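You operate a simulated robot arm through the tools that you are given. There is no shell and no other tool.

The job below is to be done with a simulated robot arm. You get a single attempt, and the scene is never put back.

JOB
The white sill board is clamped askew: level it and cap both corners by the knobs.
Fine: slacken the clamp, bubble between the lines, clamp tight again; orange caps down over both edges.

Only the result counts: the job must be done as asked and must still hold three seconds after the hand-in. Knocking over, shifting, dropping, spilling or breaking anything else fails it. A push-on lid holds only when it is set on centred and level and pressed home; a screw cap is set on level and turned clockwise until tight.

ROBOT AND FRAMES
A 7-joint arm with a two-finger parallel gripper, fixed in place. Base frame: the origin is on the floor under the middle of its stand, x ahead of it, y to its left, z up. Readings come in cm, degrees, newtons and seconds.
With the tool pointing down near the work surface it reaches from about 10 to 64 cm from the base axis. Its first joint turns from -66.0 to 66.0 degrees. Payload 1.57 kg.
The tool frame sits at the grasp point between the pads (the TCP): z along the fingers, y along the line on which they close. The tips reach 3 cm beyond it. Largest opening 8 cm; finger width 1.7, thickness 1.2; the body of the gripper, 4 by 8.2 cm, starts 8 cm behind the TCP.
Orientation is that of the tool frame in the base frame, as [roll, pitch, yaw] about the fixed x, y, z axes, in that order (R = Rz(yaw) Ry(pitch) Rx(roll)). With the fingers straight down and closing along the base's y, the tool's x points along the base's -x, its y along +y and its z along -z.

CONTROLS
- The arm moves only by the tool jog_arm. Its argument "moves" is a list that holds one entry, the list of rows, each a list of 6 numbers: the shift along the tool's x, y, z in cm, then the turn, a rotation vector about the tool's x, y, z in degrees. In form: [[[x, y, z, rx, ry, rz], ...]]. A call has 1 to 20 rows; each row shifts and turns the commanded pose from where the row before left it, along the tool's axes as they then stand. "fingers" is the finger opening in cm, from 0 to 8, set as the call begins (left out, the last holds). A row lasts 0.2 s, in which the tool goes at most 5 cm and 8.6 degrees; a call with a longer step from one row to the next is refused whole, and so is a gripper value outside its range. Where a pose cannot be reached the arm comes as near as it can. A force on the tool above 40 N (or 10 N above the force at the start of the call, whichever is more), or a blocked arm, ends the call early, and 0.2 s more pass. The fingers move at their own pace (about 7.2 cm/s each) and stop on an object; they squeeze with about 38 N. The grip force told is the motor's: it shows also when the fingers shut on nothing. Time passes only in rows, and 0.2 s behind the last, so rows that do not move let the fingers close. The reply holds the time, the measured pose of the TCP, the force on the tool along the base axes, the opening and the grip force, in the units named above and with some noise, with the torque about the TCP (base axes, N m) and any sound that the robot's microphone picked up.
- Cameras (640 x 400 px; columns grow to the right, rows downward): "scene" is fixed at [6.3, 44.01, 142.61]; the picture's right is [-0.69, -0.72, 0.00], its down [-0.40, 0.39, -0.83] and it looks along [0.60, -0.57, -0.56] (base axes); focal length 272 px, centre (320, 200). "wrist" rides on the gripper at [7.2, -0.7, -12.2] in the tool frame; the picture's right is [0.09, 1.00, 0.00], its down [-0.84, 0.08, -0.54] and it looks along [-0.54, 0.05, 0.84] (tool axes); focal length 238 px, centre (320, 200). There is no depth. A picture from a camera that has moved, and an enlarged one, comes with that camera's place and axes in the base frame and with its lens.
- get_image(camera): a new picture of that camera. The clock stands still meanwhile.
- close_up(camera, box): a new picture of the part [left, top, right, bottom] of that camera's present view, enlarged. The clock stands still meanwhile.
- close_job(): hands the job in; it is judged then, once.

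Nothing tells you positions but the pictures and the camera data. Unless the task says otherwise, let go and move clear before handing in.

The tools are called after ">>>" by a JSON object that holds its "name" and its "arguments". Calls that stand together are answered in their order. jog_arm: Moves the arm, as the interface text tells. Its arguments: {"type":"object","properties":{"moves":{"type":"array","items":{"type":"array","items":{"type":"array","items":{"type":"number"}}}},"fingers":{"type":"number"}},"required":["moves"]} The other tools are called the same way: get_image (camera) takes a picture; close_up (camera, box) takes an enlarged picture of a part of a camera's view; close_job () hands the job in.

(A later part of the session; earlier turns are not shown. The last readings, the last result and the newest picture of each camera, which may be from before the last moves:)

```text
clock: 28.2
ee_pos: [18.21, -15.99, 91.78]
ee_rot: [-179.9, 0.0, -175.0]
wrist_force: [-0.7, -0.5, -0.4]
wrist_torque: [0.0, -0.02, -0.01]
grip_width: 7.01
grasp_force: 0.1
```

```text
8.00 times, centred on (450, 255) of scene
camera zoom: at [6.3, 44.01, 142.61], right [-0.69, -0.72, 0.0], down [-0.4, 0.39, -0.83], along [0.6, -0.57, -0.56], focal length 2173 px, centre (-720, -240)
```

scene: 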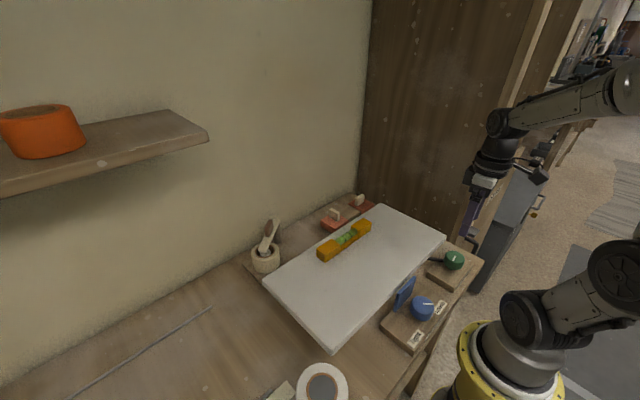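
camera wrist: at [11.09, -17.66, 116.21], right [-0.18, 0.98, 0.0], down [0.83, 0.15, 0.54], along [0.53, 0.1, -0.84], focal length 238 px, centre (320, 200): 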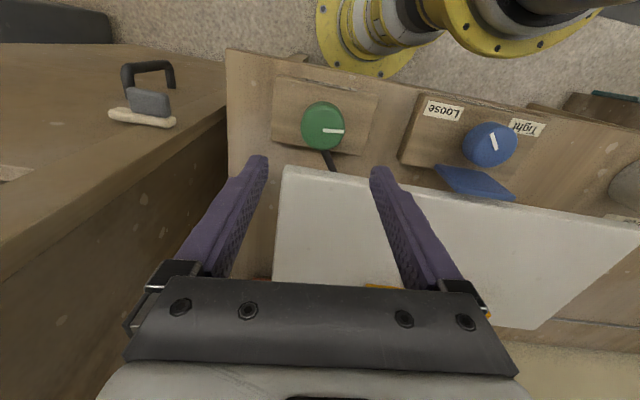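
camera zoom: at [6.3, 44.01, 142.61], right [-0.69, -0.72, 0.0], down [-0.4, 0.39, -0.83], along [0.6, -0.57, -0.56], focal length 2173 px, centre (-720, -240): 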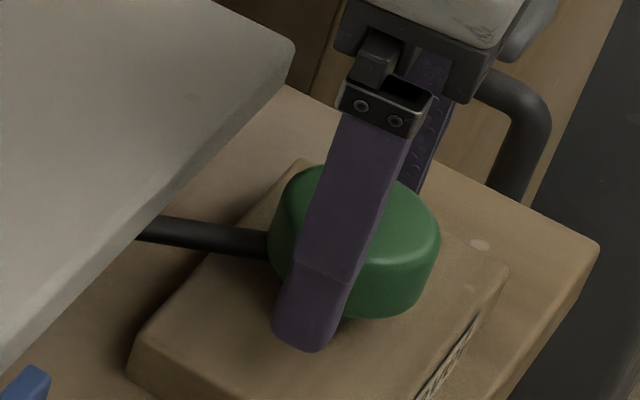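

>>> {"name": "jog_arm", "arguments": {"moves": [[[0, 0, 0, 0, 0, 0], [0, 0, 0, 0, 0, 0], [0, 0, 0, 0, 0, 0]]], "fingers": 4.0}}

>>> {"name": "jog_arm", "arguments": {"moves": [[[0, 0, 0, 0, 0, -4], [0, 0, 0, 0, 0, -4], [0, 0, 0, 0, 0, 0]]]}}

>>> {"name": "close_up", "arguments": {"camera": "wrist", "box": [250, 120, 394, 220]}}

>>> {"name": "close_up", "arguments": {"camera": "scene", "box": [330, 220, 370, 245]}}

```text
clock: 29.0
ee_pos: [18.15, -15.98, 91.88]
ee_rot: [180.0, 0.0, -175.0]
wrist_force: [0.3, -1.3, -2.3]
wrist_torque: [-0.08, -0.14, -0.03]
grip_width: 4.75
grasp_force: 44.4
```

```text
clock: 29.8
ee_pos: [18.21, -16.01, 91.78]
ee_rot: [-180.0, 0.0, -166.9]
wrist_force: [-1.3, -5.3, -9.8]
wrist_torque: [-0.31, -0.15, 0.0]
grip_width: 4.74
grasp_force: 45.3
```

```text
4.00 times, centred on (322, 170) of wrist
camera zoom: at [11.43, -18.34, 103.98], right [-0.32, 0.95, 0.0], down [0.8, 0.26, 0.54], along [0.51, 0.17, -0.84], focal length 953 px, centre (312, 320)
```

zoom: 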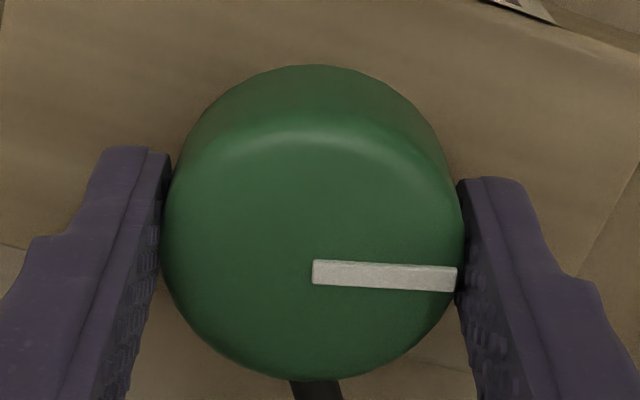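

```text
16.00 times, centred on (350, 232) of scene
camera zoom: at [6.3, 43.99, 142.62], right [-0.69, -0.72, 0.0], down [-0.4, 0.39, -0.83], along [0.6, -0.57, -0.56], focal length 4346 px, centre (-160, -320)
```

zoom: 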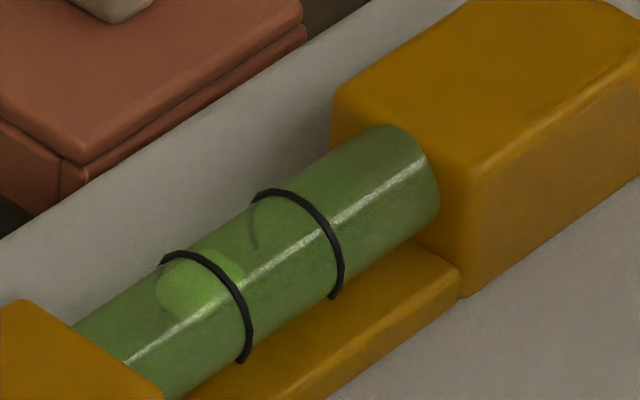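

Turning counter-clockwise moves the bubble toward the middle (about 5 px per 8°), so I'll keep turning that way.

>>> {"name": "jog_arm", "arguments": {"moves": [[[0, 0, 0, 0, 0, -4], [0, 0, 0, 0, 0, -4], [0, 0, 0, 0, 0, -4], [0, 0, 0, 0, 0, -4], [0, 0, 0, 0, 0, -4], [0, 0, 0, 0, 0, -4], [0, 0, 0, 0, 0, 0]]]}}

>>> {"name": "close_up", "arguments": {"camera": "wrist", "box": [250, 120, 394, 220]}}

>>> {"name": "close_up", "arguments": {"camera": "scene", "box": [330, 220, 370, 245]}}

```text
clock: 31.4
ee_pos: [18.11, -16.02, 91.76]
ee_rot: [179.9, 0.0, -143.0]
wrist_force: [8.6, 8.3, -12.7]
wrist_torque: [0.45, -0.37, 0.01]
grip_width: 4.76
grasp_force: 45.0
```

```text
4.00 times, centred on (322, 170) of wrist
camera zoom: at [12.94, -20.94, 103.98], right [-0.67, 0.74, 0.0], down [0.62, 0.56, 0.54], along [0.4, 0.37, -0.84], focal length 953 px, centre (312, 320)
```

zoom: 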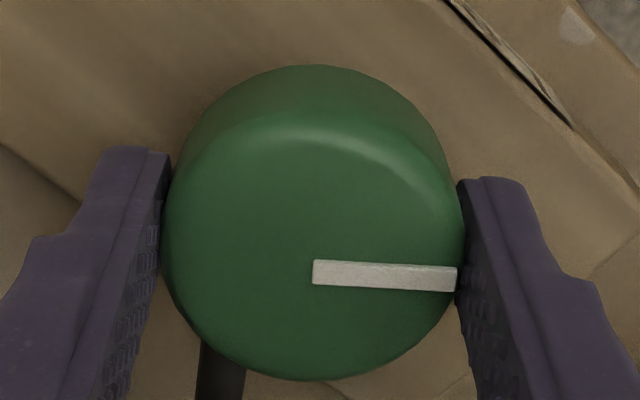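

```text
16.00 times, centred on (350, 232) of scene
camera zoom: at [6.33, 44.02, 142.61], right [-0.69, -0.72, 0.0], down [-0.4, 0.39, -0.83], along [0.6, -0.57, -0.56], focal length 4346 px, centre (-160, -320)
```

zoom: 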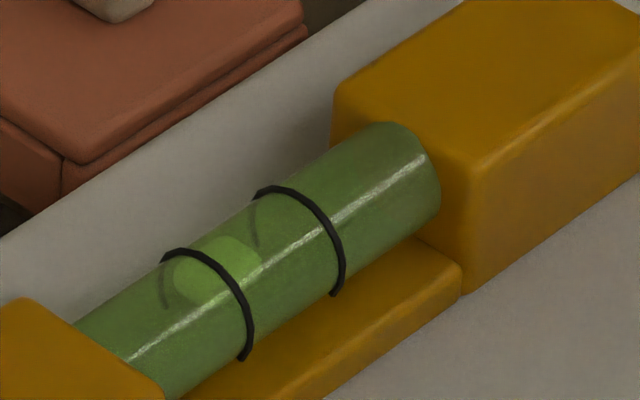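

The bubble has moved to the first line, so about 57° more should centre it. Continuing in steps.

>>> {"name": "jog_arm", "arguments": {"moves": [[[0, 0, 0, 0, 0, -4], [0, 0, 0, 0, 0, -4], [0, 0, 0, 0, 0, -4], [0, 0, 0, 0, 0, -4], [0, 0, 0, 0, 0, -4], [0, 0, 0, 0, 0, -4], [0, 0, 0, 0, 0, 0]]]}}

>>> {"name": "close_up", "arguments": {"camera": "wrist", "box": [250, 120, 394, 220]}}

>>> {"name": "close_up", "arguments": {"camera": "scene", "box": [330, 220, 370, 245]}}

```text
clock: 33.0
ee_pos: [18.2, -15.96, 91.77]
ee_rot: [-180.0, 0.0, -118.9]
wrist_force: [0.9, -2.2, -15.2]
wrist_torque: [-0.02, 0.21, -0.03]
grip_width: 4.76
grasp_force: 45.1
```

```text
4.00 times, centred on (322, 170) of wrist
camera zoom: at [15.39, -22.67, 103.99], right [-0.92, 0.4, 0.0], down [0.34, 0.77, 0.54], along [0.22, 0.5, -0.84], focal length 953 px, centre (312, 320)
```

zoom: 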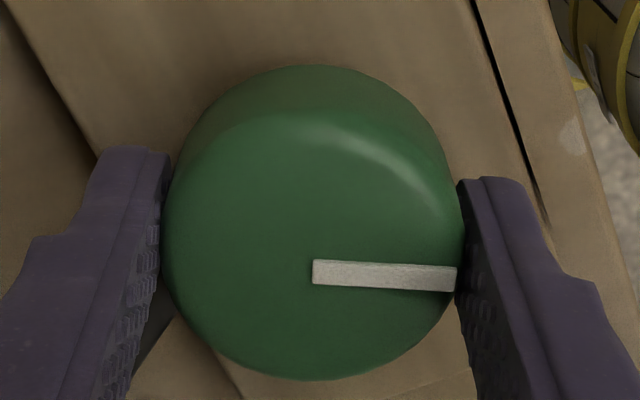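

```text
16.00 times, centred on (350, 232) of scene
camera zoom: at [6.31, 44.0, 142.62], right [-0.69, -0.72, 0.0], down [-0.4, 0.39, -0.83], along [0.6, -0.57, -0.56], focal length 4346 px, centre (-160, -320)
```

zoom: 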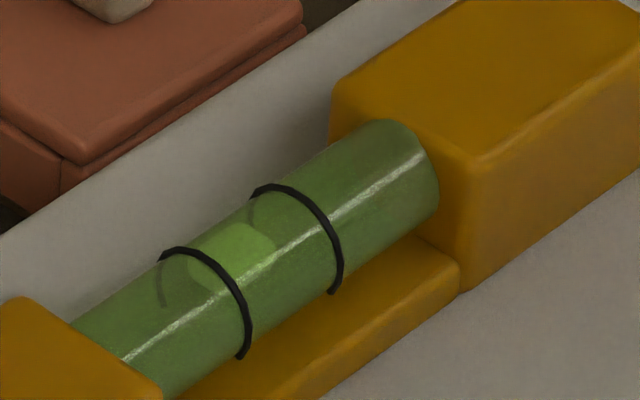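

The bubble is nearly inside the lines, with about 45° more to go. The finger is coming close to the rod and the board corner, so I'll open slightly, lift, rotate back 76° and re-grip.

>>> {"name": "jog_arm", "arguments": {"moves": [[[0, 0, 0, 0, 0, 0], [0, 0, 0, 0, 0, 0], [0, 0, -0.5, 0, 0, 0], [0, 0, -1.0, 0, 0, 0], [0, 0, -1.5, 0, 0, 0], [0, 0, -1.0, 0, 0, 0], [0, 0, 0, 0, 0, 0]]], "fingers": 5.3}}

>>> {"name": "close_up", "arguments": {"camera": "scene", "box": [330, 220, 370, 245]}}

>>> {"name": "get_image", "arguments": {"camera": "wrist"}}

```text
clock: 34.6
ee_pos: [18.23, -15.98, 95.8]
ee_rot: [-179.9, -0.1, -119.0]
wrist_force: [1.1, -0.5, -0.1]
wrist_torque: [-0.01, 0.02, 0.03]
grip_width: 5.28
grasp_force: 0.1
```

```text
16.00 times, centred on (350, 232) of scene
camera zoom: at [6.3, 44.01, 142.61], right [-0.69, -0.72, 0.0], down [-0.4, 0.39, -0.83], along [0.6, -0.57, -0.56], focal length 4346 px, centre (-160, -320)
```

zoom: 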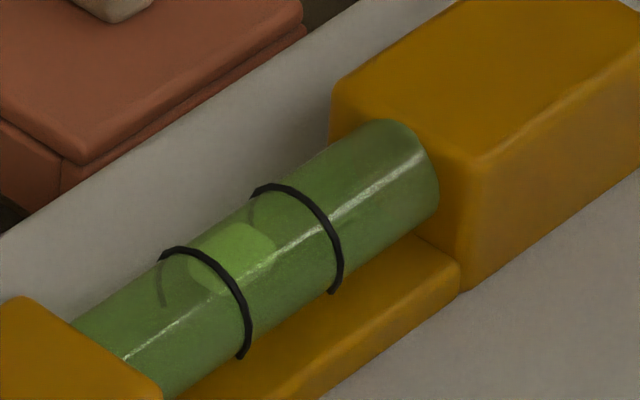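

```text
taken
camera wrist: at [15.39, -22.72, 108.01], right [-0.92, 0.4, 0.0], down [0.34, 0.77, 0.54], along [0.22, 0.5, -0.84], focal length 238 px, centre (320, 200)
```

wrist: 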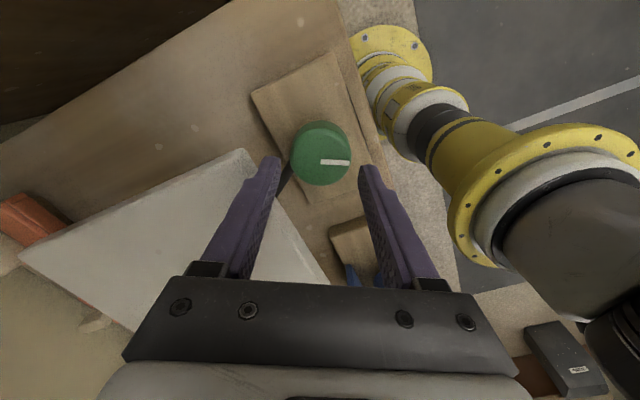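

The knob held its place. Now rotating the hand back and descending for a new grip.

>>> {"name": "jog_arm", "arguments": {"moves": [[[0, 0, 0, 0, 0, 8.4], [0, 0, 0, 0, 0, 8.4], [0, 0, 0, 0, 0, 8.4], [0, 0, 0, 0, 0, 8.4], [0, 0, 0, 0, 0, 8.4], [0, 0, 0, 0, 0, 8.4], [0, 0, 0, 0, 0, 8.4], [0, 0, 0, 0, 0, 8.4], [0, 0, 0, 0, 0, 8.4], [0, 0, 0, 0, 0, 0]]], "fingers": 6.6}}

>>> {"name": "jog_arm", "arguments": {"moves": [[[0, 0, 1.0, 0, 0, 0], [0, 0, 1.2, 0, 0, 0], [0, 0, 1.0, 0, 0, 0], [0, 0, 0.7, 0, 0, 0], [0, 0, 0, 0, 0, 0]]]}}

>>> {"name": "close_up", "arguments": {"camera": "wrist", "box": [250, 120, 394, 220]}}

```text
clock: 36.8
ee_pos: [18.32, -16.16, 95.84]
ee_rot: [179.9, 0.0, 165.3]
wrist_force: [-0.9, -0.1, -0.4]
wrist_torque: [0.0, -0.01, 0.02]
grip_width: 6.6
grasp_force: 0.1
```

```text
clock: 38.0
ee_pos: [18.15, -15.9, 91.85]
ee_rot: [-180.0, 0.0, 165.4]
wrist_force: [1.0, -0.2, -0.7]
wrist_torque: [0.04, 0.01, 0.01]
grip_width: 6.61
grasp_force: 0.1
```

```text
4.00 times, centred on (322, 170) of wrist
camera zoom: at [11.15, -14.88, 104.02], right [0.16, 0.99, 0.0], down [0.83, -0.14, 0.54], along [0.53, -0.09, -0.84], focal length 953 px, centre (312, 320)
```

zoom: 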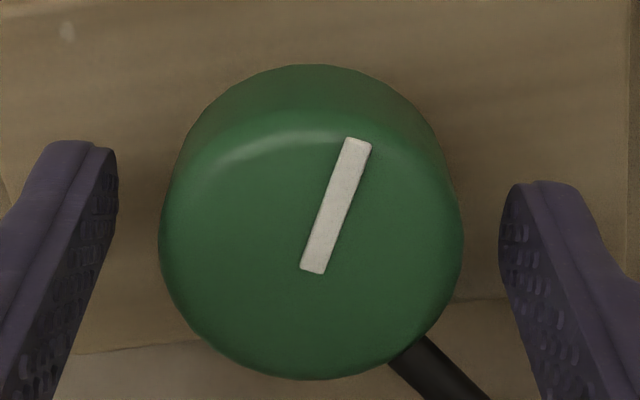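

Aligned again. Closing, then turning about 30° more counter-clockwise and checking the bubble.

>>> {"name": "jog_arm", "arguments": {"moves": [[[0, 0, 0, 0, 0, 0], [0, 0, 0, 0, 0, 0], [0, 0, 0, 0, 0, 0], [0, 0, 0, 0, 0, -4], [0, 0, 0, 0, 0, -4], [0, 0, 0, 0, 0, -4], [0, 0, 0, 0, 0, -4], [0, 0, 0, 0, 0, -4], [0, 0, 0, 0, 0, -4], [0, 0, 0, 0, 0, -4], [0, 0, 0, 0, 0, -4], [0, 0, 0, 0, 0, 0]]], "fingers": 4.0}}

>>> {"name": "close_up", "arguments": {"camera": "wrist", "box": [250, 120, 394, 220]}}

>>> {"name": "close_up", "arguments": {"camera": "scene", "box": [330, 220, 370, 245]}}

```text
clock: 40.6
ee_pos: [18.14, -15.91, 91.83]
ee_rot: [179.9, 0.0, -162.4]
wrist_force: [4.8, -10.3, -30.4]
wrist_torque: [-0.24, -0.1, 0.02]
grip_width: 4.71
grasp_force: 44.8
```

```text
4.00 times, centred on (322, 170) of wrist
camera zoom: at [11.62, -18.86, 104.07], right [-0.39, 0.92, 0.0], down [0.78, 0.32, 0.54], along [0.5, 0.21, -0.84], focal length 953 px, centre (312, 320)
```

zoom: 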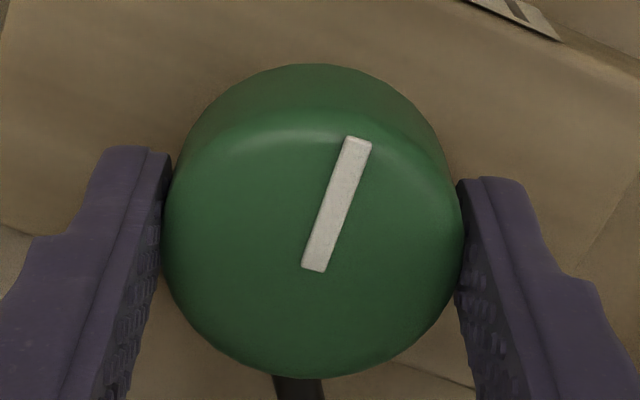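

```text
16.00 times, centred on (350, 232) of scene
camera zoom: at [6.33, 43.97, 142.62], right [-0.69, -0.72, 0.0], down [-0.4, 0.39, -0.83], along [0.6, -0.57, -0.56], focal length 4346 px, centre (-160, -320)
```

zoom: 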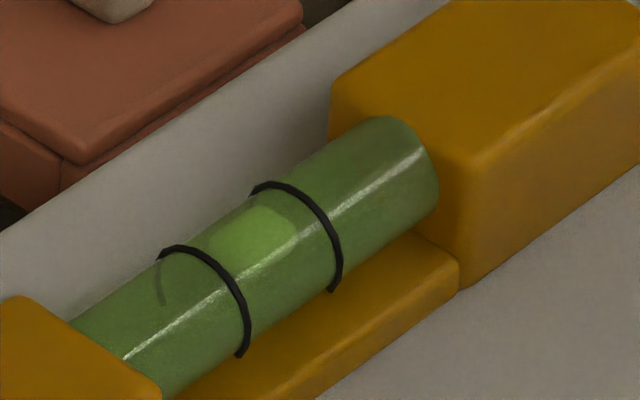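

The bubble is now inside the lines and a little short of the middle. I'll turn about 16° more while easing the vertical load.

>>> {"name": "jog_arm", "arguments": {"moves": [[[0, 0, 0.03, 0, 0, -4], [0, 0, 0.02, 0, 0, -4], [0, 0, 0, 0, 0, -4], [0, 0, 0, 0, 0, -4], [0, 0, 0, 0, 0, 0]]]}}

>>> {"name": "close_up", "arguments": {"camera": "scene", "box": [330, 220, 370, 245]}}

```text
clock: 41.8
ee_pos: [18.24, -16.03, 91.85]
ee_rot: [179.9, 0.0, -146.5]
wrist_force: [1.9, -3.5, -8.5]
wrist_torque: [-0.22, 0.69, 0.01]
grip_width: 4.7
grasp_force: 44.9
```

```text
16.00 times, centred on (350, 232) of scene
camera zoom: at [6.31, 44.0, 142.61], right [-0.69, -0.72, 0.0], down [-0.4, 0.39, -0.83], along [0.6, -0.57, -0.56], focal length 4346 px, centre (-160, -320)
```

zoom: 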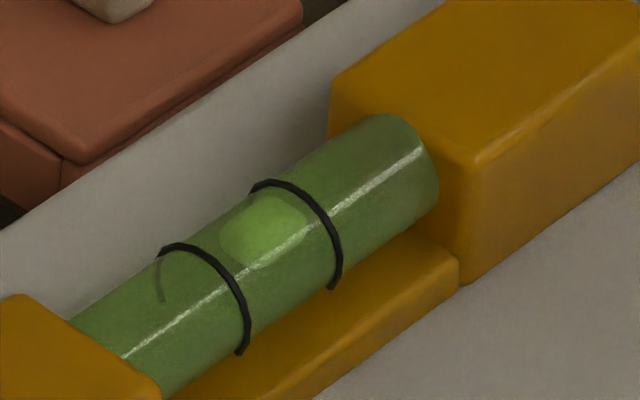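

Seen from this oblique camera the bubble looks centred, but it lies inside the vial, so there is parallax. I'll check what the wrist camera shows and then view the vial square-on before clamping.

>>> {"name": "get_image", "arguments": {"camera": "wrist"}}

```text
taken
camera wrist: at [12.63, -20.58, 104.07], right [-0.63, 0.78, 0.0], down [0.66, 0.53, 0.54], along [0.42, 0.34, -0.84], focal length 238 px, centre (320, 200)
```

wrist: 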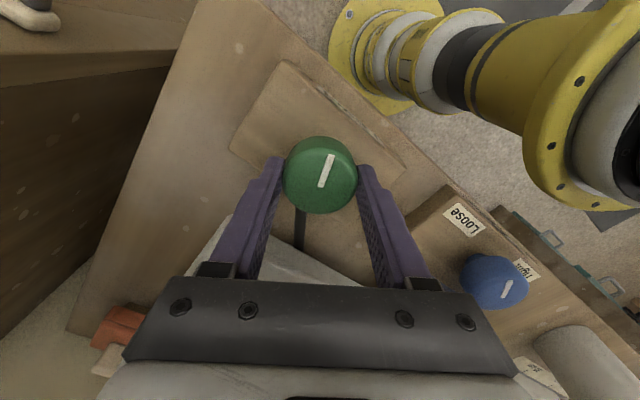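

>>> {"name": "jog_arm", "arguments": {"moves": [[[0, 0, 0, 0, 0, 0], [0, 0, 0, 0, 0, 0], [0, 0, -0.5, 0, 0, 0], [0, 0, -1.5, 0, 0, 0], [0, 0, -3.0, 0, 0, 0], [0, 0, -3.5, 0, 0, 0], [0, 0, -3.5, 0, 0, 0], [0, 0, 0, 0, 0, 8.4], [0, 0, 0, 0, 0, 8.4], [0, 0, 0, 0, 0, 8.4], [0, 0, 0, 0, 0, 8.4], [-1.26, 2.69, 0, 0, 0, 0], [-1.26, 2.69, 0, 0, 0, 0], [-1.26, 2.69, 0, 0, 0, 0], [-1.26, 2.69, 0, 0, 0, 0], [-1.26, 2.69, 0, 0, 0, 0], [-1.26, 2.69, 0, 0, 0, 0], [-1.26, 2.69, 0, 0, 0, 0], [0, 0, 0, 0, 0, 0]]], "fingers": 5.5}}

>>> {"name": "get_image", "arguments": {"camera": "wrist"}}

>>> {"name": "close_up", "arguments": {"camera": "wrist", "box": [270, 220, 342, 265]}}

>>> {"name": "close_up", "arguments": {"camera": "scene", "box": [330, 220, 370, 245]}}

```text
clock: 45.8
ee_pos: [27.11, 3.01, 103.95]
ee_rot: [180.0, 0.0, 179.8]
wrist_force: [-0.1, 0.2, 0.4]
wrist_torque: [0.01, -0.02, 0.02]
grip_width: 5.51
grasp_force: 0.0
```

```text
taken
camera wrist: at [19.98, 2.3, 116.18], right [-0.09, 1.0, 0.0], down [0.84, 0.07, 0.54], along [0.54, 0.05, -0.84], focal length 238 px, centre (320, 200)
```

wrist: 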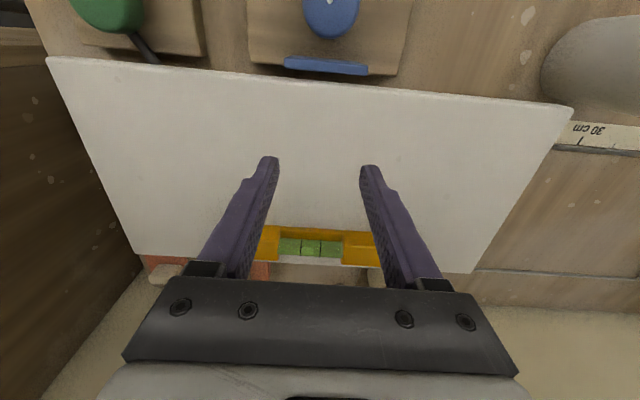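

```text
8.89 times, centred on (306, 242) of wrist
camera zoom: at [19.98, 2.3, 116.18], right [-0.09, 1.0, 0.0], down [0.84, 0.07, 0.54], along [0.54, 0.05, -0.84], focal length 2119 px, centre (444, -178)
```

zoom: 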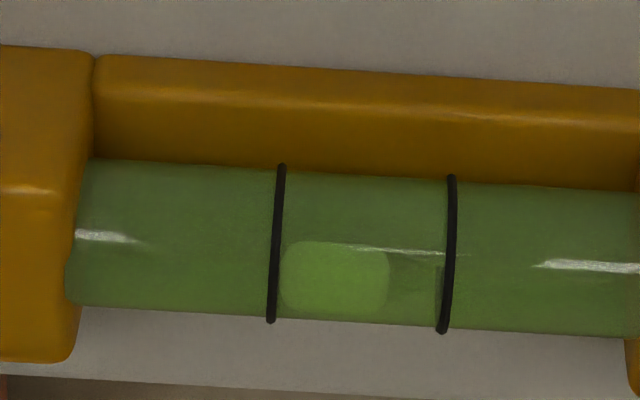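

```text
16.00 times, centred on (350, 232) of scene
camera zoom: at [6.3, 44.01, 142.61], right [-0.69, -0.72, 0.0], down [-0.4, 0.39, -0.83], along [0.6, -0.57, -0.56], focal length 4346 px, centre (-160, -320)
```

zoom: 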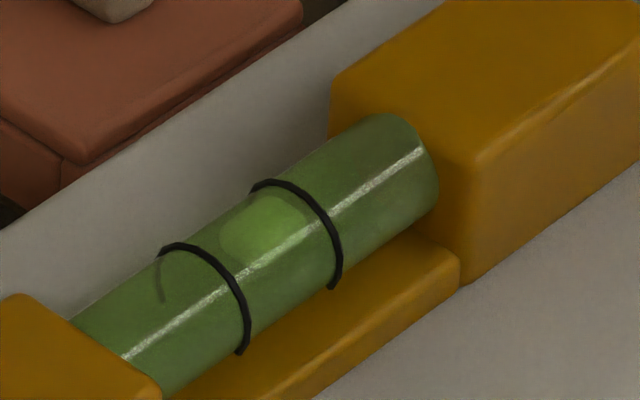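

Viewed square-on, the bubble sits about 0.15 of the line spacing toward −y, so I overshot by about 22°. That agrees with the pointer then aiming straight at the "Level" label (180°). I'm going back to the green knob to turn it 22° clockwise.

>>> {"name": "jog_arm", "arguments": {"moves": [[[1.264, -2.721, 0, 0, 0, 0], [1.264, -2.721, 0, 0, 0, 0], [1.264, -2.721, 0, 0, 0, 0], [1.264, -2.721, 0, 0, 0, 0], [1.264, -2.721, 0, 0, 0, 0], [1.264, -2.721, 0, 0, 0, 0], [1.264, -2.721, 0, 0, 0, 0], [0, 0, 0, 0, 0, 0], [0, 0, 2, 0, 0, 0], [0, 0, 2, 0, 0, 0], [0, 0, 2, 0, 0, 0], [0, 0, 2, 0, 0, 0], [0, 0, 1.5, 0, 0, 0], [0, 0, 1.2, 0, 0, 0], [0, 0, 0.8, 0, 0, 0], [0, 0, 0.5, 0, 0, 0], [0, 0, 0, 0, 0, 0]]], "fingers": 6.8}}

>>> {"name": "close_up", "arguments": {"camera": "wrist", "box": [250, 120, 394, 220]}}

```text
clock: 49.4
ee_pos: [18.29, -16.16, 91.74]
ee_rot: [-179.9, -0.1, 179.8]
wrist_force: [0.2, -0.5, 0.1]
wrist_torque: [0.01, 0.0, 0.02]
grip_width: 6.78
grasp_force: 0.0
```

```text
4.00 times, centred on (322, 170) of wrist
camera zoom: at [11.14, -16.86, 103.94], right [-0.09, 1.0, 0.0], down [0.84, 0.07, 0.54], along [0.54, 0.05, -0.84], focal length 953 px, centre (312, 320)
```

zoom: 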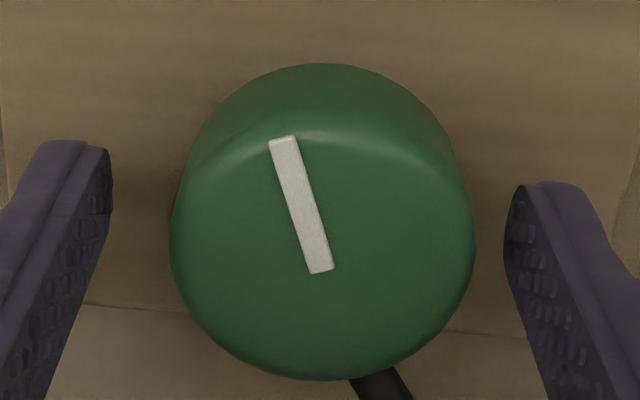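

>>> {"name": "jog_arm", "arguments": {"moves": [[[0, 0.14, 0, 0, 0, 0], [0, 0, 0, 0, 0, 0]]]}}

>>> {"name": "jog_arm", "arguments": {"moves": [[[0, 0, 0, 0, 0, 0], [0, 0, 0, 0, 0, 0], [0, 0, 0, 0, 0, 0], [0, 0, 0, 0, 0, 4], [0, 0, 0, 0, 0, 4], [0, 0, 0, 0, 0, 4], [0, 0, 0, 0, 0, 4], [0, 0, 0, 0, 0, 4], [0, 0, 0, 0, 0, 2], [0, 0, 0, 0, 0, 0]]], "fingers": 4.0}}

>>> {"name": "close_up", "arguments": {"camera": "wrist", "box": [250, 120, 394, 220]}}

>>> {"name": "close_up", "arguments": {"camera": "scene", "box": [330, 220, 370, 245]}}

```text
clock: 50.0
ee_pos: [18.31, -15.88, 91.75]
ee_rot: [-180.0, 0.0, 179.8]
wrist_force: [0.3, 1.0, -1.0]
wrist_torque: [0.02, 0.03, -0.01]
grip_width: 6.8
grasp_force: 0.2
```

```text
clock: 52.2
ee_pos: [18.26, -16.03, 91.73]
ee_rot: [-179.9, 0.0, 157.6]
wrist_force: [22.6, 12.5, -23.3]
wrist_torque: [0.07, -0.58, -0.04]
grip_width: 4.75
grasp_force: 44.4
```

```text
4.00 times, centred on (322, 170) of wrist
camera zoom: at [11.44, -13.99, 104.02], right [0.29, 0.96, 0.0], down [0.8, -0.25, 0.54], along [0.52, -0.16, -0.84], focal length 953 px, centre (312, 320)
```

zoom: 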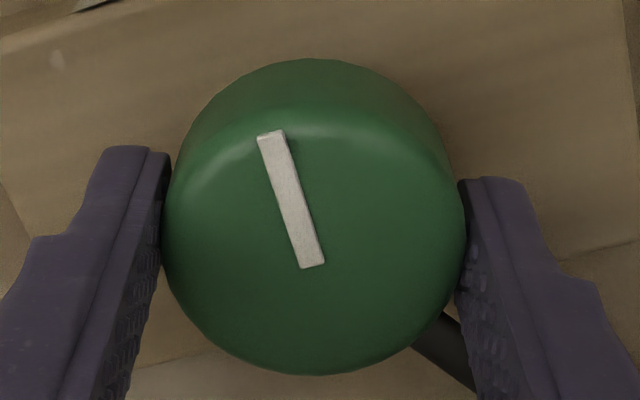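

```text
16.00 times, centred on (350, 232) of scene
camera zoom: at [6.37, 44.03, 142.6], right [-0.69, -0.72, 0.0], down [-0.4, 0.39, -0.83], along [0.6, -0.57, -0.56], focal length 4346 px, centre (-160, -320)
```

zoom: 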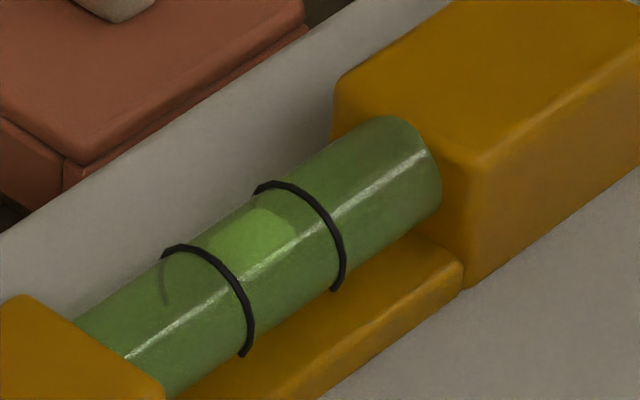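

The bubble is now where I expect it for level after the parallax correction. I'll release and verify square-on.

>>> {"name": "jog_arm", "arguments": {"moves": [[[0, 0, 0, 0, 0, 0], [0, 0, 0, 0, 0, 0], [0, 0, -0.5, 0, 0, 0], [0, 0, -1.5, 0, 0, 0], [0, 0, -3.0, 0, 0, 0], [0, 0, -3.5, 0, 0, 0], [0, 0, -3.5, 0, 0, 0], [0, 0, 0, 0, 0, -7.4], [0, 0, 0, 0, 0, -7.4], [0, 0, 0, 0, 0, -7.4], [-1.26, 2.69, 0, 0, 0, 0], [-1.26, 2.69, 0, 0, 0, 0], [-1.26, 2.69, 0, 0, 0, 0], [-1.26, 2.69, 0, 0, 0, 0], [-1.26, 2.69, 0, 0, 0, 0], [-1.26, 2.69, 0, 0, 0, 0], [-1.26, 2.69, 0, 0, 0, 0], [0, 0, 0, 0, 0, 0]]], "fingers": 5.5}}

>>> {"name": "close_up", "arguments": {"camera": "wrist", "box": [270, 220, 342, 265]}}

>>> {"name": "get_image", "arguments": {"camera": "wrist"}}

```text
clock: 56.0
ee_pos: [27.04, 2.78, 103.7]
ee_rot: [-179.9, 0.1, 180.0]
wrist_force: [-0.1, 0.6, 0.7]
wrist_torque: [-0.03, -0.02, 0.03]
grip_width: 5.53
grasp_force: 0.0
```

```text
8.89 times, centred on (306, 242) of wrist
camera zoom: at [19.97, 2.1, 115.89], right [-0.09, 1.0, 0.0], down [0.84, 0.08, 0.54], along [0.54, 0.05, -0.84], focal length 2119 px, centre (444, -178)
```

zoom: 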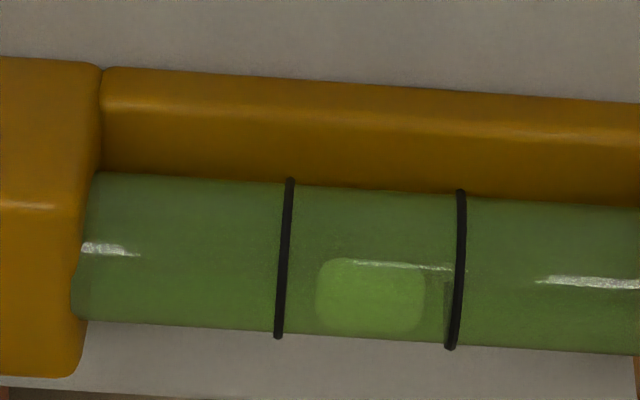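

```text
taken
camera wrist: at [19.97, 2.1, 115.89], right [-0.09, 1.0, 0.0], down [0.84, 0.08, 0.54], along [0.54, 0.05, -0.84], focal length 238 px, centre (320, 200)
```

wrist: 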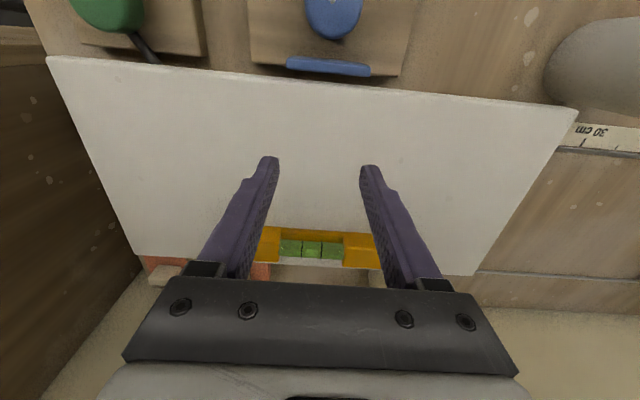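

The bubble is centred to within about 2% of the line spacing. Next I'll go back to the blue clamp knob and turn it clockwise to Tight.

>>> {"name": "jog_arm", "arguments": {"moves": [[[2.52, 0.05, 0, 0, 0, 0], [2.52, 0.05, 0, 0, 0, 0], [2.52, 0.05, 0, 0, 0, 0], [2.52, 0.05, 0, 0, 0, 0], [0, 0, 0, 0, 0, -7.5], [0, 0, 0, 0, 0, -7.5], [0, 0, 0, 0, 0, -7.5], [0, 0, 0, 0, 0, -7.5], [0, 0, 0, 0, 0, -7.5], [0, 0, 0, 0, 0, -7.5], [0, 0, 2, 0, 0, 0], [0, 0, 2, 0, 0, 0], [0, 0, 1.5, 0, 0, 0], [0, 0, 1, 0, 0, 0], [0, 0, 0, 0, 0, 0]]], "fingers": 6.1}}

>>> {"name": "close_up", "arguments": {"camera": "wrist", "box": [210, 100, 400, 220]}}

```text
clock: 59.2
ee_pos: [17.19, 2.87, 97.36]
ee_rot: [180.0, -0.1, -135.0]
wrist_force: [-0.1, 0.0, 0.5]
wrist_torque: [-0.01, 0.01, 0.02]
grip_width: 6.1
grasp_force: 0.0
```

```text
3.33 times, centred on (305, 160) of wrist
camera zoom: at [12.54, -2.7, 109.52], right [-0.77, 0.64, 0.0], down [0.54, 0.65, 0.54], along [0.35, 0.42, -0.84], focal length 794 px, centre (370, 333)
```

zoom: 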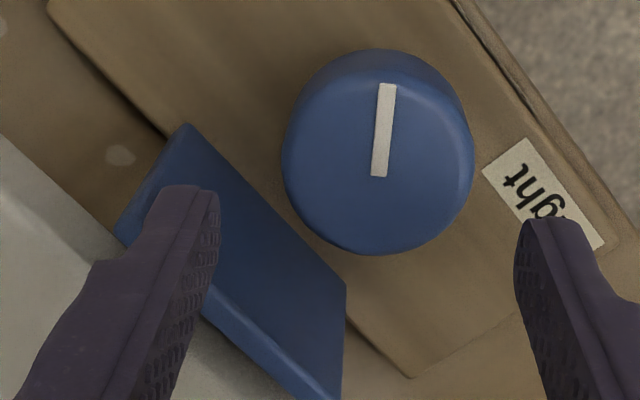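

>>> {"name": "jog_arm", "arguments": {"moves": [[[0.12, 0.12, 0, 0, 0, 6.7], [0, 0, 0, 0, 0, 6.7], [0, 0, 0, 0, 0, 6.6], [0, 0, 1.5, 0, 0, 0], [0, 0, 1.5, 0, 0, 0], [0, 0, 1.2, 0, 0, 0], [0, 0, 0.8, 0, 0, 0], [0, 0, 0.4, 0, 0, 0], [0, 0, 0, 0, 0, 0]]]}}

>>> {"name": "close_up", "arguments": {"camera": "wrist", "box": [250, 120, 394, 220]}}

```text
clock: 61.2
ee_pos: [16.88, 2.89, 91.89]
ee_rot: [180.0, 0.0, -155.0]
wrist_force: [-0.3, 1.1, 0.5]
wrist_torque: [0.0, -0.01, -0.01]
grip_width: 6.1
grasp_force: 0.0
```

```text
4.00 times, centred on (322, 170) of wrist
camera zoom: at [10.64, -0.71, 104.11], right [-0.5, 0.86, 0.0], down [0.73, 0.42, 0.54], along [0.47, 0.27, -0.84], focal length 953 px, centre (312, 320)
```

zoom: 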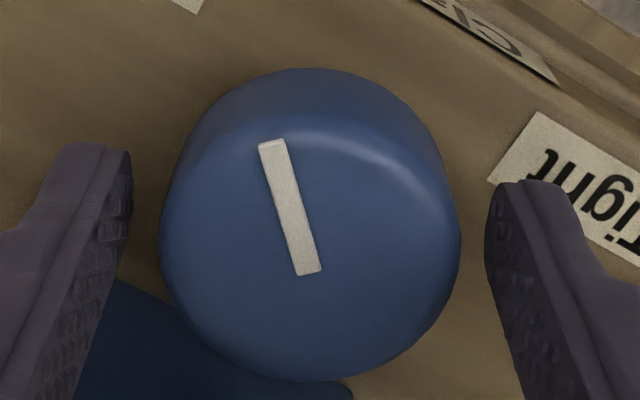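

Aligned. Closing and turning clockwise toward Tight.

>>> {"name": "jog_arm", "arguments": {"moves": [[[0, 0, 0, 0, 0, 0], [0, 0, 0, 0, 0, 0], [0, 0, 0, 0, 0, 0], [0, 0, 0, 0, 0, 5], [0, 0, 0, 0, 0, 5], [0, 0, 0, 0, 0, 5], [0, 0, 0, 0, 0, 5], [0, 0, 0, 0, 0, 5], [0, 0, 0, 0, 0, 5], [0, 0, 0, 0, 0, 5], [0, 0, 0, 0, 0, 5], [0, 0, 0, 0, 0, 5]]], "fingers": 4.0}}

>>> {"name": "close_up", "arguments": {"camera": "wrist", "box": [230, 100, 410, 225]}}

```text
clock: 63.8
ee_pos: [16.78, 2.93, 92.02]
ee_rot: [180.0, 0.0, 159.9]
wrist_force: [-0.6, 19.8, -0.5]
wrist_torque: [0.87, 0.92, 0.01]
grip_width: 4.71
grasp_force: 45.4
```

```text
3.20 times, centred on (320, 162) of wrist
camera zoom: at [9.89, 4.82, 104.21], right [0.26, 0.97, 0.0], down [0.81, -0.22, 0.54], along [0.52, -0.14, -0.84], focal length 763 px, centre (320, 320)
```

zoom: 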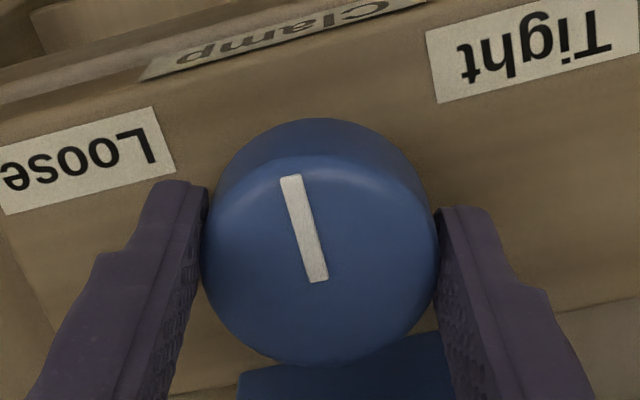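

>>> {"name": "jog_arm", "arguments": {"moves": [[[0.017, 0.047, 0, 0, 0, 4], [0, 0, 0, 0, 0, 4], [0, 0, 0, 0, 0, 4], [0, 0, 0, 0, 0, 4], [0, 0, 0, 0, 0, 4], [0, 0, 0, 0, 0, 4], [0, 0, 0, 0, 0, 4], [0, 0, 0, 0, 0, 4], [0, 0, 0, 0, 0, 4], [0, 0, 0, 0, 0, 4]]]}}

>>> {"name": "close_up", "arguments": {"camera": "wrist", "box": [230, 100, 410, 225]}}

>>> {"name": "close_up", "arguments": {"camera": "scene", "box": [330, 220, 370, 245]}}

```text
clock: 66.0
ee_pos: [16.93, 3.01, 92.01]
ee_rot: [180.0, 0.0, 119.8]
wrist_force: [-6.0, 25.6, 15.7]
wrist_torque: [0.42, -0.26, -0.01]
grip_width: 4.72
grasp_force: 45.0
```

```text
3.20 times, centred on (320, 162) of wrist
camera zoom: at [12.75, 8.91, 104.2], right [0.82, 0.58, 0.0], down [0.48, -0.69, 0.54], along [0.31, -0.44, -0.84], focal length 763 px, centre (320, 320)
```

zoom: 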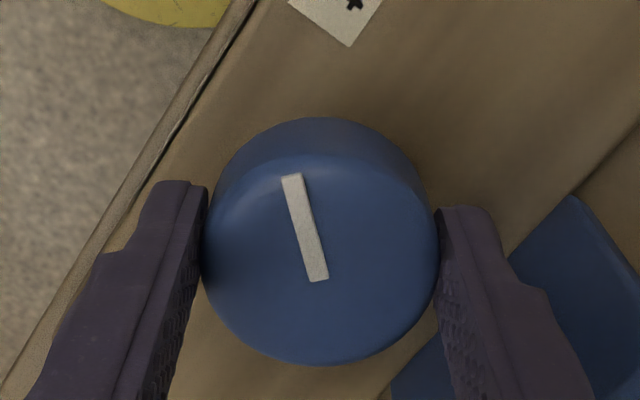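

```text
16.00 times, centred on (350, 232) of scene
camera zoom: at [6.27, 44.07, 142.59], right [-0.69, -0.72, 0.0], down [-0.4, 0.39, -0.83], along [0.6, -0.57, -0.56], focal length 4346 px, centre (-160, -320)
```

zoom: 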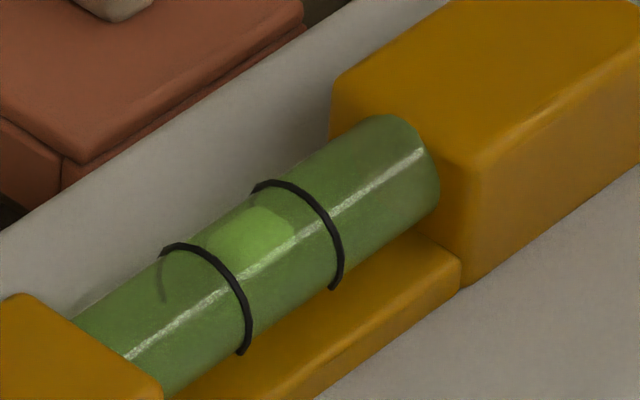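

>>> {"name": "jog_arm", "arguments": {"moves": [[[0.052, 0.03, 0, 0, 0, 2], [0, 0, 0, 0, 0, 2], [0, 0, 0, 0, 0, 2], [0, 0, 0, 0, 0, 2]]]}}

>>> {"name": "close_up", "arguments": {"camera": "wrist", "box": [230, 100, 410, 225]}}

```text
clock: 67.0
ee_pos: [16.83, 3.02, 91.9]
ee_rot: [180.0, 0.2, 112.1]
wrist_force: [2.3, -4.2, 12.5]
wrist_torque: [-0.43, -0.35, 0.75]
grip_width: 4.74
grasp_force: 44.7
```

```text
3.20 times, centred on (320, 162) of wrist
camera zoom: at [13.61, 9.39, 104.15], right [0.89, 0.46, 0.0], down [0.39, -0.74, 0.54], along [0.25, -0.48, -0.84], focal length 763 px, centre (320, 320)
```

zoom: 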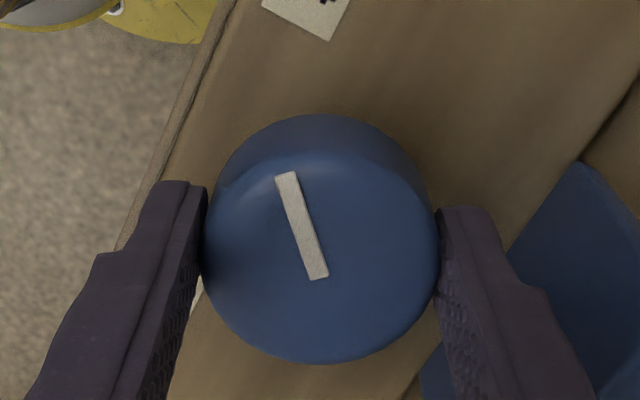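

The knob reached its stop (0.75 N·m reaction), so the clamp is tight. I'll release, lift, and check the bubble, the pointer and the jaw.

>>> {"name": "jog_arm", "arguments": {"moves": [[[0, 0, 0, 0, 0, 2], [0, 0, 0, 0, 0, 0]]]}}

>>> {"name": "jog_arm", "arguments": {"moves": [[[0, 0, 0, 0, 0, 0], [0, 0, 0, 0, 0, 0], [0, 0, -0.5, 0, 0, 0], [0, 0, -1.5, 0, 0, 0], [0, 0, -3.0, 0, 0, 0], [0, 0, -3.5, 0, 0, 0], [0, 0, -3.5, 0, 0, 0], [0, 0, 0, 0, 0, 0]]], "fingers": 5.4}}

>>> {"name": "get_image", "arguments": {"camera": "wrist"}}

>>> {"name": "get_image", "arguments": {"camera": "scene"}}

>>> {"name": "close_up", "arguments": {"camera": "scene", "box": [384, 270, 448, 320]}}

>>> {"name": "close_up", "arguments": {"camera": "scene", "box": [330, 220, 370, 245]}}

```text
clock: 67.6
ee_pos: [16.86, 2.97, 91.85]
ee_rot: [179.9, 0.0, 110.0]
wrist_force: [3.0, -3.8, 9.7]
wrist_torque: [-0.32, -0.29, 0.75]
grip_width: 4.75
grasp_force: 45.1
```

```text
clock: 69.4
ee_pos: [16.71, 3.0, 103.95]
ee_rot: [-179.9, 0.0, 109.9]
wrist_force: [0.2, -0.5, -0.1]
wrist_torque: [0.01, 0.02, 0.04]
grip_width: 5.4
grasp_force: 0.1
```

```text
taken
camera wrist: at [13.76, 9.55, 116.1], right [0.9, 0.43, 0.0], down [0.36, -0.76, 0.54], along [0.23, -0.49, -0.84], focal length 238 px, centre (320, 200)
```

wrist: 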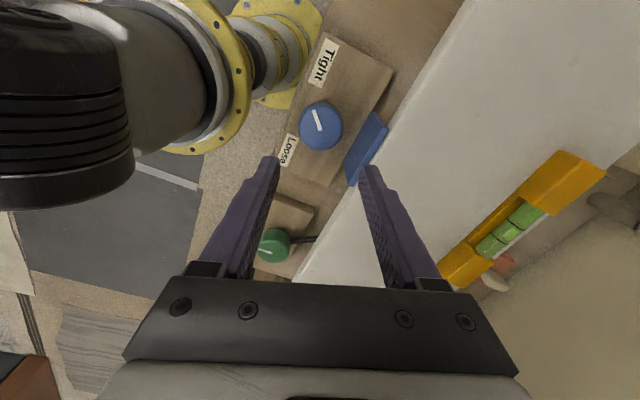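

```text
taken
```

scene: 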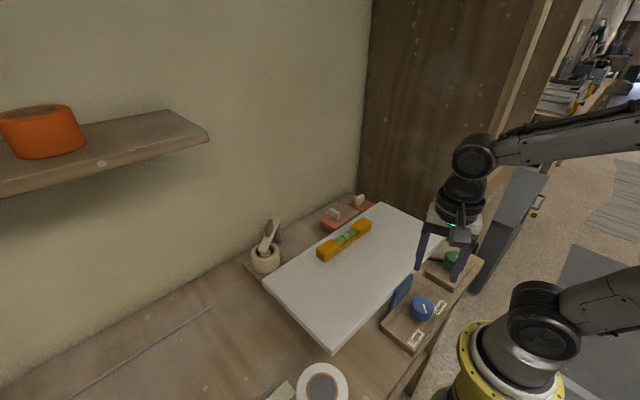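

```text
8.00 times, centred on (416, 295) of scene
camera zoom: at [6.3, 44.01, 142.61], right [-0.69, -0.72, 0.0], down [-0.4, 0.39, -0.83], along [0.6, -0.57, -0.56], focal length 2173 px, centre (-448, -560)
```

zoom: 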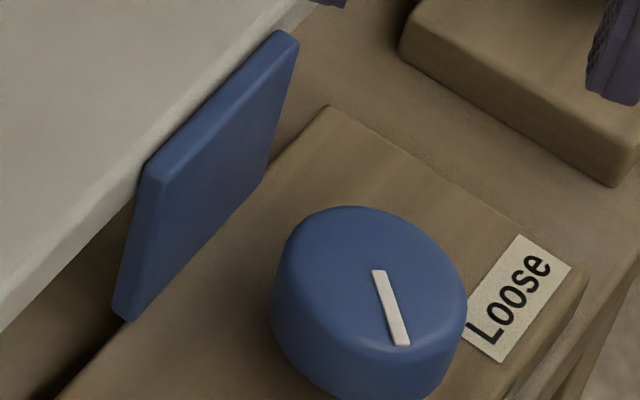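

```text
16.00 times, centred on (350, 232) of scene
camera zoom: at [6.3, 44.01, 142.61], right [-0.69, -0.72, 0.0], down [-0.4, 0.39, -0.83], along [0.6, -0.57, -0.56], focal length 4346 px, centre (-160, -320)
```

zoom: 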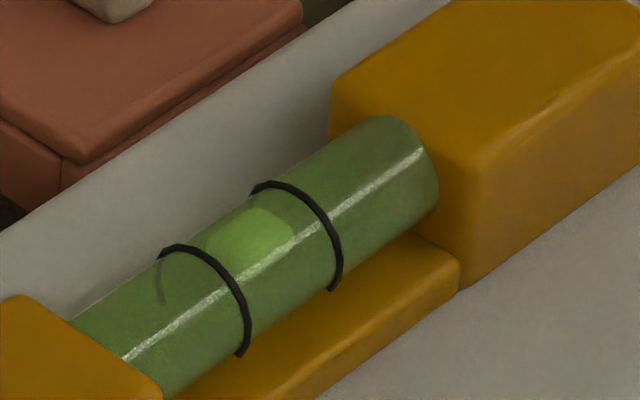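

The clamp is tight (pointer back at Tight, jaw on the board) and the bubble is centred. Next I'll inspect the caps from above to find which sides carry their walls.

>>> {"name": "jog_arm", "arguments": {"moves": [[[0, 0, -3.5, 0, 0, 0], [0, 0, -3.5, 0, 0, 0], [0, 0, -2, 0, 0, 0], [0, 0, 0, 0, 0, -7.8], [0, 0, 0, 0, 0, -7.8], [0, 0, 0, 0, 0, -7.8], [0, 0, 0, 0, 0, -7.8], [0, 0, 0, 0, 0, -7.8], [0, 0, 0, 0, 0, -7.8], [0, 0, 0, 0, 0, -7.8], [0, 0, 0, 0, 0, -7.8], [0, 0, 0, 0, 0, -7.7], [-3.88, -1.68, 0, 0, 0, 0], [-3.88, -1.68, 0, 0, 0, 0], [-3.88, -1.68, 0, 0, 0, 0], [-3.88, -1.68, 0, 0, 0, 0], [-3.88, -1.68, 0, 0, 0, 0], [-3.88, -1.68, 0, 0, 0, 0], [0, 0, 0, 0, 0, 0]]], "fingers": 8.0}}

>>> {"name": "get_image", "arguments": {"camera": "wrist"}}

```text
clock: 73.4
ee_pos: [40.08, -6.75, 112.75]
ee_rot: [179.9, 0.1, -179.8]
wrist_force: [-0.4, -0.7, -0.1]
wrist_torque: [-0.03, 0.02, -0.04]
grip_width: 8.0
grasp_force: 0.1
```

```text
taken
camera wrist: at [32.98, -7.5, 125.0], right [-0.09, 1.0, 0.0], down [0.84, 0.08, 0.54], along [0.54, 0.05, -0.84], focal length 238 px, centre (320, 200)
```

wrist: 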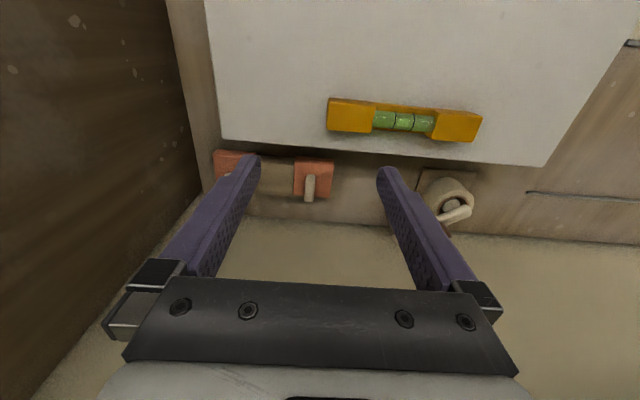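

>>> {"name": "close_up", "arguments": {"camera": "wrist", "box": [200, 135, 360, 235]}}

>>> {"name": "close_up", "arguments": {"camera": "wrist", "box": [270, 140, 358, 205]}}

>>> {"name": "close_up", "arguments": {"camera": "scene", "box": [312, 200, 360, 236]}}

>>> {"name": "close_up", "arguments": {"camera": "scene", "box": [340, 184, 388, 220]}}

```text
4.00 times, centred on (280, 185) of wrist
camera zoom: at [32.98, -7.5, 125.0], right [-0.09, 1.0, 0.0], down [0.84, 0.08, 0.54], along [0.54, 0.05, -0.84], focal length 953 px, centre (480, 260)
```

zoom: 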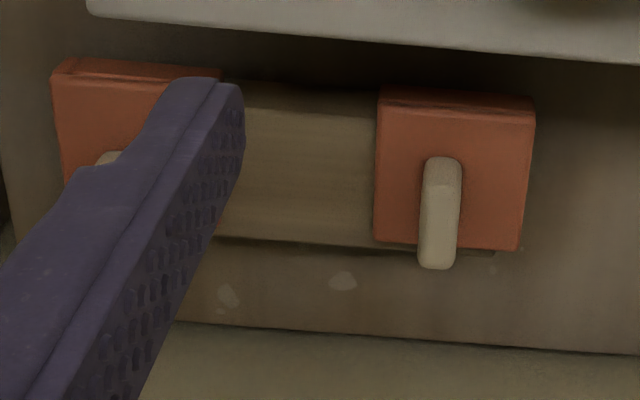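

```text
6.15 times, centred on (314, 172) of wrist
camera zoom: at [32.98, -7.5, 125.0], right [-0.09, 1.0, 0.0], down [0.84, 0.08, 0.54], along [0.54, 0.05, -0.84], focal length 1467 px, centre (357, 369)
```

zoom: 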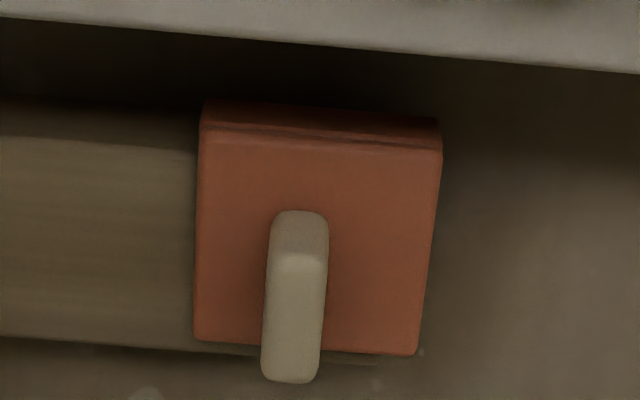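

```text
11.11 times, centred on (336, 218) of scene
camera zoom: at [6.3, 44.01, 142.61], right [-0.69, -0.72, 0.0], down [-0.4, 0.39, -0.83], along [0.6, -0.57, -0.56], focal length 3018 px, centre (142, 0)
```

zoom: 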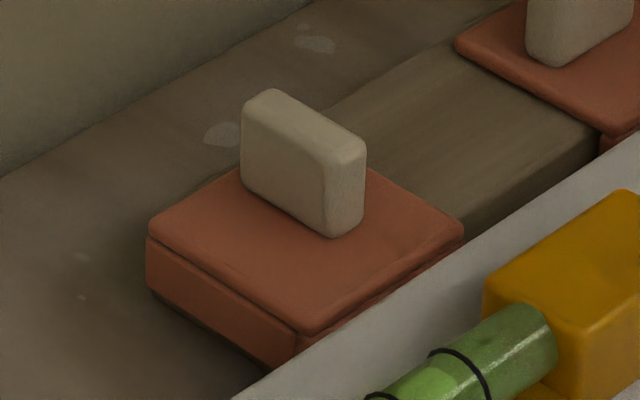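

```text
11.11 times, centred on (364, 202) of scene
camera zoom: at [6.3, 44.01, 142.61], right [-0.69, -0.72, 0.0], down [-0.4, 0.39, -0.83], along [0.6, -0.57, -0.56], focal length 3018 px, centre (-169, 178)
```

zoom: 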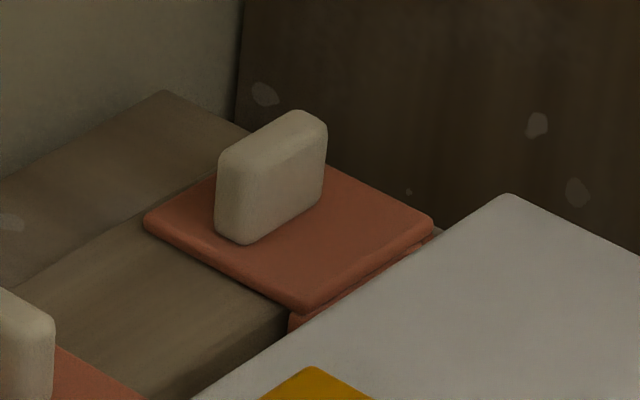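

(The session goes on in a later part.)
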